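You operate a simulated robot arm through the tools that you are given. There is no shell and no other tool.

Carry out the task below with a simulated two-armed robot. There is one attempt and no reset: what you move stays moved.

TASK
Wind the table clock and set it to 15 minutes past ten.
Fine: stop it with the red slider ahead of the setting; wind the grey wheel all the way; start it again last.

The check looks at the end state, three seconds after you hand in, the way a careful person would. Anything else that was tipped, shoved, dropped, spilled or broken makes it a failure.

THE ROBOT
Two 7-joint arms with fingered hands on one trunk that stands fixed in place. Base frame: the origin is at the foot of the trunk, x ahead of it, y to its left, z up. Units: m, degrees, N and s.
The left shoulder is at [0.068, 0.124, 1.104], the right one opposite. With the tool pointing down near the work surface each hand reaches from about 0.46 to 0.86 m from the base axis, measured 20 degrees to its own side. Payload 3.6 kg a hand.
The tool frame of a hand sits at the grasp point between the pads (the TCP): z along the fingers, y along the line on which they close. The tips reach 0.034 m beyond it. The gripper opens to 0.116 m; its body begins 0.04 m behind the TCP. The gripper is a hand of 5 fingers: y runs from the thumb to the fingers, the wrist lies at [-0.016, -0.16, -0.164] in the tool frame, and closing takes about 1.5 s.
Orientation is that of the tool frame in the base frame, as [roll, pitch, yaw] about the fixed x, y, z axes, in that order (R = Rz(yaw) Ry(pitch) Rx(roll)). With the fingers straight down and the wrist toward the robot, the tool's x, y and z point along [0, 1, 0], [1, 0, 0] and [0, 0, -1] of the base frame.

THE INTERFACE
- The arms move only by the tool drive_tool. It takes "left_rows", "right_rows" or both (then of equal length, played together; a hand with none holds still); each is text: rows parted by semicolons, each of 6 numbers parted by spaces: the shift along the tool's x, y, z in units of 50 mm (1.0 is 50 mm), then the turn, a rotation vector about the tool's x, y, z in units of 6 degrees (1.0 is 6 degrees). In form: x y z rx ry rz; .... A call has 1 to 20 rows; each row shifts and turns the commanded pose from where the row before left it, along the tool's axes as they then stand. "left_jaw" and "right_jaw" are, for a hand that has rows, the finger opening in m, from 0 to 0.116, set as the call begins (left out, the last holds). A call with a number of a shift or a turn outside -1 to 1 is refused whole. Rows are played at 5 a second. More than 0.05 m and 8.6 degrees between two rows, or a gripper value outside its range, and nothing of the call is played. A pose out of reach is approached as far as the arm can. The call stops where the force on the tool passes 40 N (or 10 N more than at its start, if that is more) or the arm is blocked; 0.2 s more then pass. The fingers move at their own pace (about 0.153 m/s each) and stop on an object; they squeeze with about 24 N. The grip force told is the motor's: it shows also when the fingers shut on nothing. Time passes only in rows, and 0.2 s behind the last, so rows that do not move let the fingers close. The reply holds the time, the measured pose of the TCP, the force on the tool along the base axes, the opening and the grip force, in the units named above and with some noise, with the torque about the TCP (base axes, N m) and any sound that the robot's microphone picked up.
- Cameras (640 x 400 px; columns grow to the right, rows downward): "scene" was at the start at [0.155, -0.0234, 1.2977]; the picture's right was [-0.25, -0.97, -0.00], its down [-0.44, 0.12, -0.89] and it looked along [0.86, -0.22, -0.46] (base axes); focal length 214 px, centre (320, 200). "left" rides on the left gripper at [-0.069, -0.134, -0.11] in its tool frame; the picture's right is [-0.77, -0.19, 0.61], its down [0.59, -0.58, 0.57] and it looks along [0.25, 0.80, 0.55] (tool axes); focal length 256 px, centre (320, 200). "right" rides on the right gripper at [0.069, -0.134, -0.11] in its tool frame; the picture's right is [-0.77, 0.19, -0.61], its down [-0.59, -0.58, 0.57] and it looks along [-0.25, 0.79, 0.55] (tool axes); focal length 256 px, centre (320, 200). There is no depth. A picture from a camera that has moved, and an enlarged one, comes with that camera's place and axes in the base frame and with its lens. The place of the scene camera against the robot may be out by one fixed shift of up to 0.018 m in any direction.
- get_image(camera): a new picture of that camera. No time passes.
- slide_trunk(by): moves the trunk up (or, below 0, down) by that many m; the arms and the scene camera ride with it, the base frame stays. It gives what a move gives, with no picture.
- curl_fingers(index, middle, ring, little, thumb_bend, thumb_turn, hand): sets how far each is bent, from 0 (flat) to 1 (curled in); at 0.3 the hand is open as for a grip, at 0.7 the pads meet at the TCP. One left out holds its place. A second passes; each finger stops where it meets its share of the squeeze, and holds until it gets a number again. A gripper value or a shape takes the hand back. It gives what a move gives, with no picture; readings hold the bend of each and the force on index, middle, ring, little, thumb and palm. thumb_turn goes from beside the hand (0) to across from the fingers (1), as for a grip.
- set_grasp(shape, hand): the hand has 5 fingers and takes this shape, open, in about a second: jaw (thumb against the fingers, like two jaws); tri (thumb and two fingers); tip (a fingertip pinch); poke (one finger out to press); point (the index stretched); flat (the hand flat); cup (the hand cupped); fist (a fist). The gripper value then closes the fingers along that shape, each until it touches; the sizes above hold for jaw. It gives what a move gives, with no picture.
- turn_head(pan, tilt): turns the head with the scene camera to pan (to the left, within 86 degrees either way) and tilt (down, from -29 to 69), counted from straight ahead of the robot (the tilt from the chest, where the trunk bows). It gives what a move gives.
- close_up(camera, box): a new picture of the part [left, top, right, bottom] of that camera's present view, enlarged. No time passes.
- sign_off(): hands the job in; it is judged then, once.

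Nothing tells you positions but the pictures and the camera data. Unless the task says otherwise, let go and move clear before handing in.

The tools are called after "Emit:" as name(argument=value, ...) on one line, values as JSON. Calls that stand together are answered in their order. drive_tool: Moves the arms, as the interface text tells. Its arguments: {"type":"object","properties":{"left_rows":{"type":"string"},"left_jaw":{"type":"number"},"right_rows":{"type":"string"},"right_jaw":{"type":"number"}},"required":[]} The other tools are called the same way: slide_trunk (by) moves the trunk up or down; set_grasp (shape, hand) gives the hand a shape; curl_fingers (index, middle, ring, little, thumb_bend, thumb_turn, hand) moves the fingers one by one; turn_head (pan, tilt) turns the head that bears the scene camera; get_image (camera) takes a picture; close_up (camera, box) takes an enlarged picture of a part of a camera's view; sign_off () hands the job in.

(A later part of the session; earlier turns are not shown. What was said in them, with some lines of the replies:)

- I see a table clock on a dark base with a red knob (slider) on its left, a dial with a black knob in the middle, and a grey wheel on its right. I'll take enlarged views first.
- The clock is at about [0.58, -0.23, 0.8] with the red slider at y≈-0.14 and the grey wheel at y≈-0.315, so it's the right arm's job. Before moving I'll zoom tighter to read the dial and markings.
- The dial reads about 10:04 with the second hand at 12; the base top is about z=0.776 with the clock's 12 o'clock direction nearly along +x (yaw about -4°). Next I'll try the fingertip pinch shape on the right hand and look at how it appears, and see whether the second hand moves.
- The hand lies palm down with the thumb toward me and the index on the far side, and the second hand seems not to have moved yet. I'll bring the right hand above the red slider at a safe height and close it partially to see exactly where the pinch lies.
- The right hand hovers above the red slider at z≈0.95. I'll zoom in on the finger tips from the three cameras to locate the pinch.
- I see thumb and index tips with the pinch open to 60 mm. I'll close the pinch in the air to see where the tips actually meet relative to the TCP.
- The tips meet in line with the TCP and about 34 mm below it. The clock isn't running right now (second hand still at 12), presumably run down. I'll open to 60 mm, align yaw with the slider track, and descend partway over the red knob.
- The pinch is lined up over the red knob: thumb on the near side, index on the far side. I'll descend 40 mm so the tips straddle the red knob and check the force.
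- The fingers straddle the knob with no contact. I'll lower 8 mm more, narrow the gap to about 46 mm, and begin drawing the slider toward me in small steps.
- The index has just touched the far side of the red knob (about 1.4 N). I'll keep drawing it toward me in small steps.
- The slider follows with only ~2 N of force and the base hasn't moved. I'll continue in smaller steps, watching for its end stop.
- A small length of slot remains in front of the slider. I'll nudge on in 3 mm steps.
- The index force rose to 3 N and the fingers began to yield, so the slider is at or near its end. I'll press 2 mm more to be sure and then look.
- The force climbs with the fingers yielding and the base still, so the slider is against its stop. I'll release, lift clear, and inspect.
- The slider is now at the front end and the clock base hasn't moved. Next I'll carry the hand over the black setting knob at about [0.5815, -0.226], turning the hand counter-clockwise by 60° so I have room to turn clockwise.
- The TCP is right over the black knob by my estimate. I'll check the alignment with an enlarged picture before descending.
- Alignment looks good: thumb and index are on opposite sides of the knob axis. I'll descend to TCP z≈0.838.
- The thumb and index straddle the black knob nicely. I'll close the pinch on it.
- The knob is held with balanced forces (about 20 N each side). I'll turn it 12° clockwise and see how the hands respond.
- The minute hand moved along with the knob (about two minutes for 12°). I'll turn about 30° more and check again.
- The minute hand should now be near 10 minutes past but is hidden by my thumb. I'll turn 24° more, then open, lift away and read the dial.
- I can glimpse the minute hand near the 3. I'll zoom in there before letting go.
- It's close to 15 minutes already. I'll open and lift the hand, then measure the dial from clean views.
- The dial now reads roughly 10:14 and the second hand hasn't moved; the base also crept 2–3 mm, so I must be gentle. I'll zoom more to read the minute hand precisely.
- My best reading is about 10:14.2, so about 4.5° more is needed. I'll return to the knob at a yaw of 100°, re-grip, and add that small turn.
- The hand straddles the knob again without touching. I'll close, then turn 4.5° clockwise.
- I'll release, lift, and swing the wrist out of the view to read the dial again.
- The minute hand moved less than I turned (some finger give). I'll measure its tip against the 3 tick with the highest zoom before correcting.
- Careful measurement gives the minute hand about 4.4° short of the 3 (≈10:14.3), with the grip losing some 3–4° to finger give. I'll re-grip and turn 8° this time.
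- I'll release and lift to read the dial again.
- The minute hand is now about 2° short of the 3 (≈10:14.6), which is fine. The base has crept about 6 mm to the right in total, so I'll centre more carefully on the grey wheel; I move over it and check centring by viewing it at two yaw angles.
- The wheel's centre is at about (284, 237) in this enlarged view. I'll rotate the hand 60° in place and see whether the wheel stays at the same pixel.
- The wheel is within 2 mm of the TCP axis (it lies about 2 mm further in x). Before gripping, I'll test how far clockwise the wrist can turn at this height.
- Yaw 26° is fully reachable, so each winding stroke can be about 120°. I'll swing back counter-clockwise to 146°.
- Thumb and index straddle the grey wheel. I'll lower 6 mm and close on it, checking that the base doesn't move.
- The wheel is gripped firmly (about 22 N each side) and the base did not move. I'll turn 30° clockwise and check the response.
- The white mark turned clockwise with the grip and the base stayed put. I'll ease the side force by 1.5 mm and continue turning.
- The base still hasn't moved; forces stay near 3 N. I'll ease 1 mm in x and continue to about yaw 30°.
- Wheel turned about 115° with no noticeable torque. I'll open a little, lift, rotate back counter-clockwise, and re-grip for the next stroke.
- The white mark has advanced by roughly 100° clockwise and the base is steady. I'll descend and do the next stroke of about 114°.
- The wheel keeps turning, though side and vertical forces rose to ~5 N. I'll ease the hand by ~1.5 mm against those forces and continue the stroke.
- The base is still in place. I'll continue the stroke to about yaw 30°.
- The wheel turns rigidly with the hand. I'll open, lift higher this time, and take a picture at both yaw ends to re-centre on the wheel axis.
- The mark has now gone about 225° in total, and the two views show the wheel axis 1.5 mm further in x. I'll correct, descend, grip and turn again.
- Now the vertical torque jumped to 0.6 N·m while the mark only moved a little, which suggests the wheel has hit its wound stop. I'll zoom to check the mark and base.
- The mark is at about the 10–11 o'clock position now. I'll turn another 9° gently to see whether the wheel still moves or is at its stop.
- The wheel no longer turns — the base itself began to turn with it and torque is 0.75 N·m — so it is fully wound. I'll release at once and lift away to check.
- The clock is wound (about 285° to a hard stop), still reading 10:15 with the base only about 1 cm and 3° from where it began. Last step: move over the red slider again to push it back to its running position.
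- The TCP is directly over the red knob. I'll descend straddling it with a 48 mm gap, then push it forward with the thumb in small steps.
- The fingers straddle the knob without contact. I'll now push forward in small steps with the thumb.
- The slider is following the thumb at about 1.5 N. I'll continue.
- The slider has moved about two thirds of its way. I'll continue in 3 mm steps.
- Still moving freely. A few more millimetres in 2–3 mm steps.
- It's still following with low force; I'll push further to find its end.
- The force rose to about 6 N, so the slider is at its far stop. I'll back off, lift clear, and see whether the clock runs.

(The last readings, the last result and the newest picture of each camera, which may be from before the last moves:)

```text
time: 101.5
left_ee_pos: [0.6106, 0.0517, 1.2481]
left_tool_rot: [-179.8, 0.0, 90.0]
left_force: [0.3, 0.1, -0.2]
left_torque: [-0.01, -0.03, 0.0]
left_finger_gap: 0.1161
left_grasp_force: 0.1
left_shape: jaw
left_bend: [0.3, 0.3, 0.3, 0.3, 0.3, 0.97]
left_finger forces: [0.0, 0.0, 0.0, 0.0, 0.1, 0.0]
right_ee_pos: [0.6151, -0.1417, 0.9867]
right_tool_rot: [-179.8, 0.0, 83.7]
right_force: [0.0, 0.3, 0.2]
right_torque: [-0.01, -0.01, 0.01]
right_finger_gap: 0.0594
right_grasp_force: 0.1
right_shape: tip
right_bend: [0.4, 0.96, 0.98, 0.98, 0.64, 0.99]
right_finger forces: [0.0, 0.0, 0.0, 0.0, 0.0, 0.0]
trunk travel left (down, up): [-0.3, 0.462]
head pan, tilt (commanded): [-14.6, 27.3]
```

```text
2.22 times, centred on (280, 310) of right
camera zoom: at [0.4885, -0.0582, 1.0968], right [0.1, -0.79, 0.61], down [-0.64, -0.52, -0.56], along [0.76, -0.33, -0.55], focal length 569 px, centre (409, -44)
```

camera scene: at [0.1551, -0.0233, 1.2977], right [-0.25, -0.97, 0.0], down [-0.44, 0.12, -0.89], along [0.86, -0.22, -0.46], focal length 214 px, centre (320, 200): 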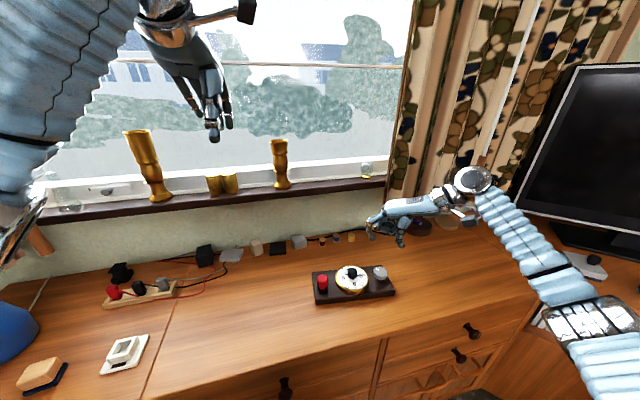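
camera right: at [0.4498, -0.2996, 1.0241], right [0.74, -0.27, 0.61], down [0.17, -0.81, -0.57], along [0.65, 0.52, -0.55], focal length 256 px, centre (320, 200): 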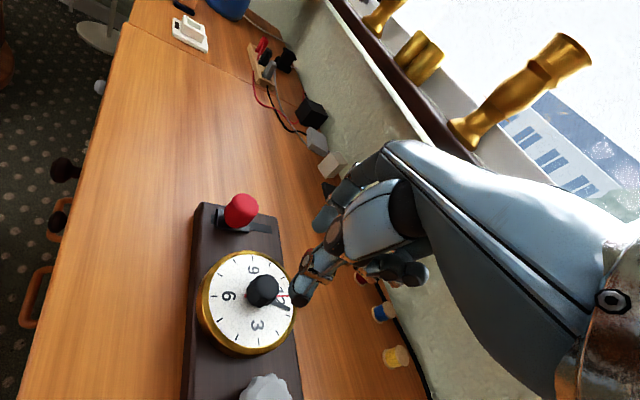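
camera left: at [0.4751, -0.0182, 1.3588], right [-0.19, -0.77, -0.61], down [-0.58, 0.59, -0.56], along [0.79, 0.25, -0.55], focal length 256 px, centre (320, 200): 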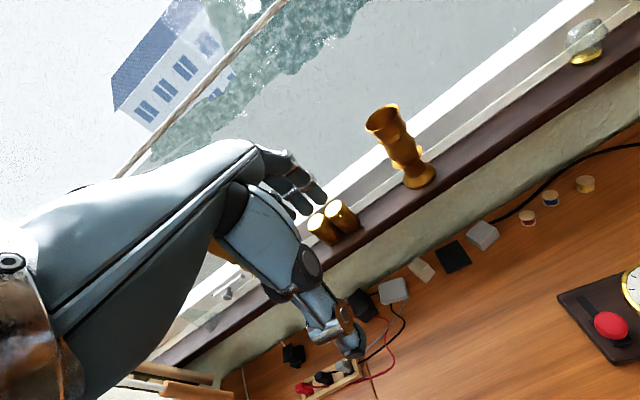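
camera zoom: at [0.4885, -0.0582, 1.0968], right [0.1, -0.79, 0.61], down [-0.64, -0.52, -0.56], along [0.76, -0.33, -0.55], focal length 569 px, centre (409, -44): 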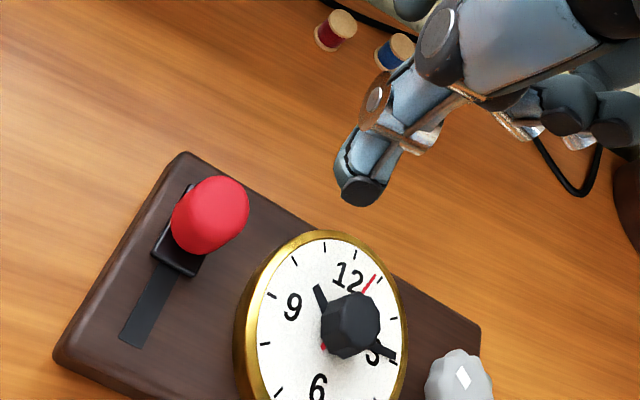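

The second hand is now past 12, so the clock is wound and running. I'll withdraw the hand toward its start position and read the dial once more.

Emit:
drive_tool(right_rows="0 0 -0.6 0 0 0;-0.745 -0.511 -0.2 0 0 0;-0.745 -0.511 -0.2 0 0 0;-0.745 -0.511 -0.2 0 0 0;-0.745 -0.511 -0.1 0 0 0;-0.745 -0.511 -0.1 0 0 0;-0.745 -0.511 -0.1 0 0 0;-0.745 -0.511 -0.1 0 0 0;-0.745 -0.511 -0.1 0 0 0;0 0 0 0 0 0")

Emit:
close_up(camera="scene", box=[340, 260, 376, 290])

Emit:
get_image(camera="scene")

Emit:
close_up(camera="right", box=[70, 110, 240, 250])

```text
time: 103.7
left_ee_pos: [0.6105, 0.0517, 1.2472]
left_tool_rot: [-179.9, 0.0, 90.0]
left_force: [-1.1, 1.2, 1.2]
left_torque: [-0.03, -0.03, 0.0]
left_finger_gap: 0.1159
left_grasp_force: 0.1
left_shape: jaw
left_bend: [0.3, 0.3, 0.3, 0.3, 0.3, 0.97]
left_finger forces: [0.0, 0.0, 0.0, 0.0, 0.0, 0.0]
right_ee_pos: [0.3806, -0.4131, 1.0744]
right_tool_rot: [-179.9, -0.1, 83.7]
right_force: [-0.3, 0.0, 0.0]
right_torque: [0.01, 0.0, 0.01]
right_finger_gap: 0.0596
right_grasp_force: 0.0
right_shape: tip
right_bend: [0.4, 0.96, 0.98, 0.98, 0.64, 0.99]
right_finger forces: [0.0, 0.0, 0.0, 0.0, 0.0, 0.1]
trunk travel left (down, up): [-0.3, 0.462]
head pan, tilt (commanded): [-14.6, 27.3]
```

```text
13.33 times, centred on (358, 275) of scene
camera zoom: at [0.1553, -0.0228, 1.2976], right [-0.25, -0.97, 0.0], down [-0.45, 0.12, -0.89], along [0.86, -0.22, -0.46], focal length 2860 px, centre (-187, -800)
```

zoom: 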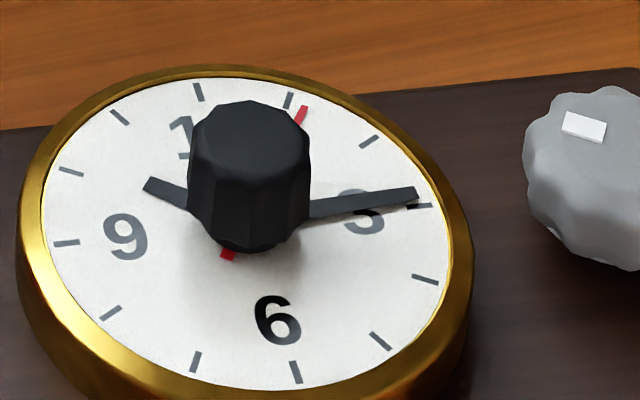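

```text
taken
camera scene: at [0.1553, -0.0228, 1.2976], right [-0.25, -0.97, 0.0], down [-0.45, 0.12, -0.89], along [0.86, -0.22, -0.46], focal length 214 px, centre (320, 200)
```

scene: 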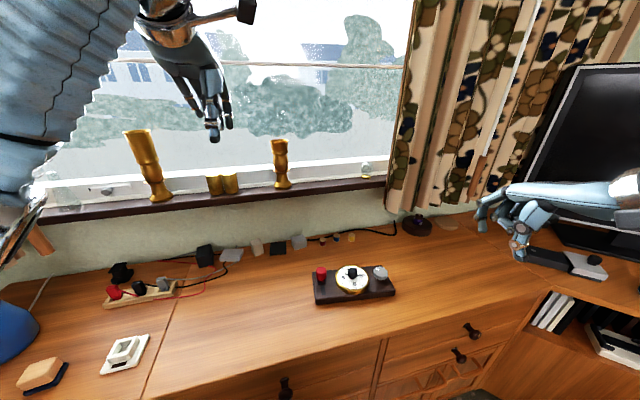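

```text
2.86 times, centred on (155, 180) of right
camera zoom: at [0.2544, -0.3293, 1.184], right [0.1, -0.78, 0.61], down [-0.64, -0.52, -0.56], along [0.76, -0.33, -0.55], focal length 731 px, centre (791, 257)
```

zoom: 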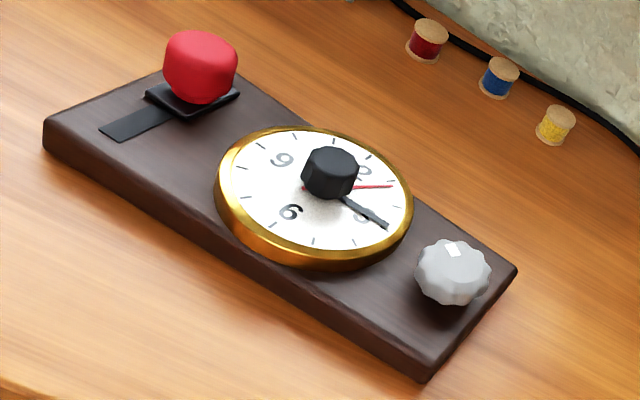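

The clock is running (second hand at about 6 s), reads 10:15 within a fraction of a minute, the red slider is at its running end, and the wheel is at its wound stop. Both hands are clear and nothing else on the desk was disturbed, so I hand in.

Emit:
sign_off()

```text
The job is handed in.
```

The clock is wound, set to about 10:15 and running again, and I have handed the job in.

- **Stopping:** I pulled the red slider to its near stop before touching the hands. The second hand was already still at the start, probably because the spring was run down.
- **Setting:** The minute hand sits just short of the 3, which I read as about 10:14.7. It should reach 10:15 within half a minute of running.
- **Winding:** I turned the grey wheel clockwise about 285°, until it would not turn any further.
- **Starting:** I pushed the red slider back to its far stop last. The second hand then began to move and was at about 6 s when I handed in.

The clock's base is not fixed to the desk. Turning the knob and wheel moved it about 1 cm and turned it about 3°, and I did not move it back. From the pictures, nothing else on the desk was disturbed, and both hands were clear at the end.
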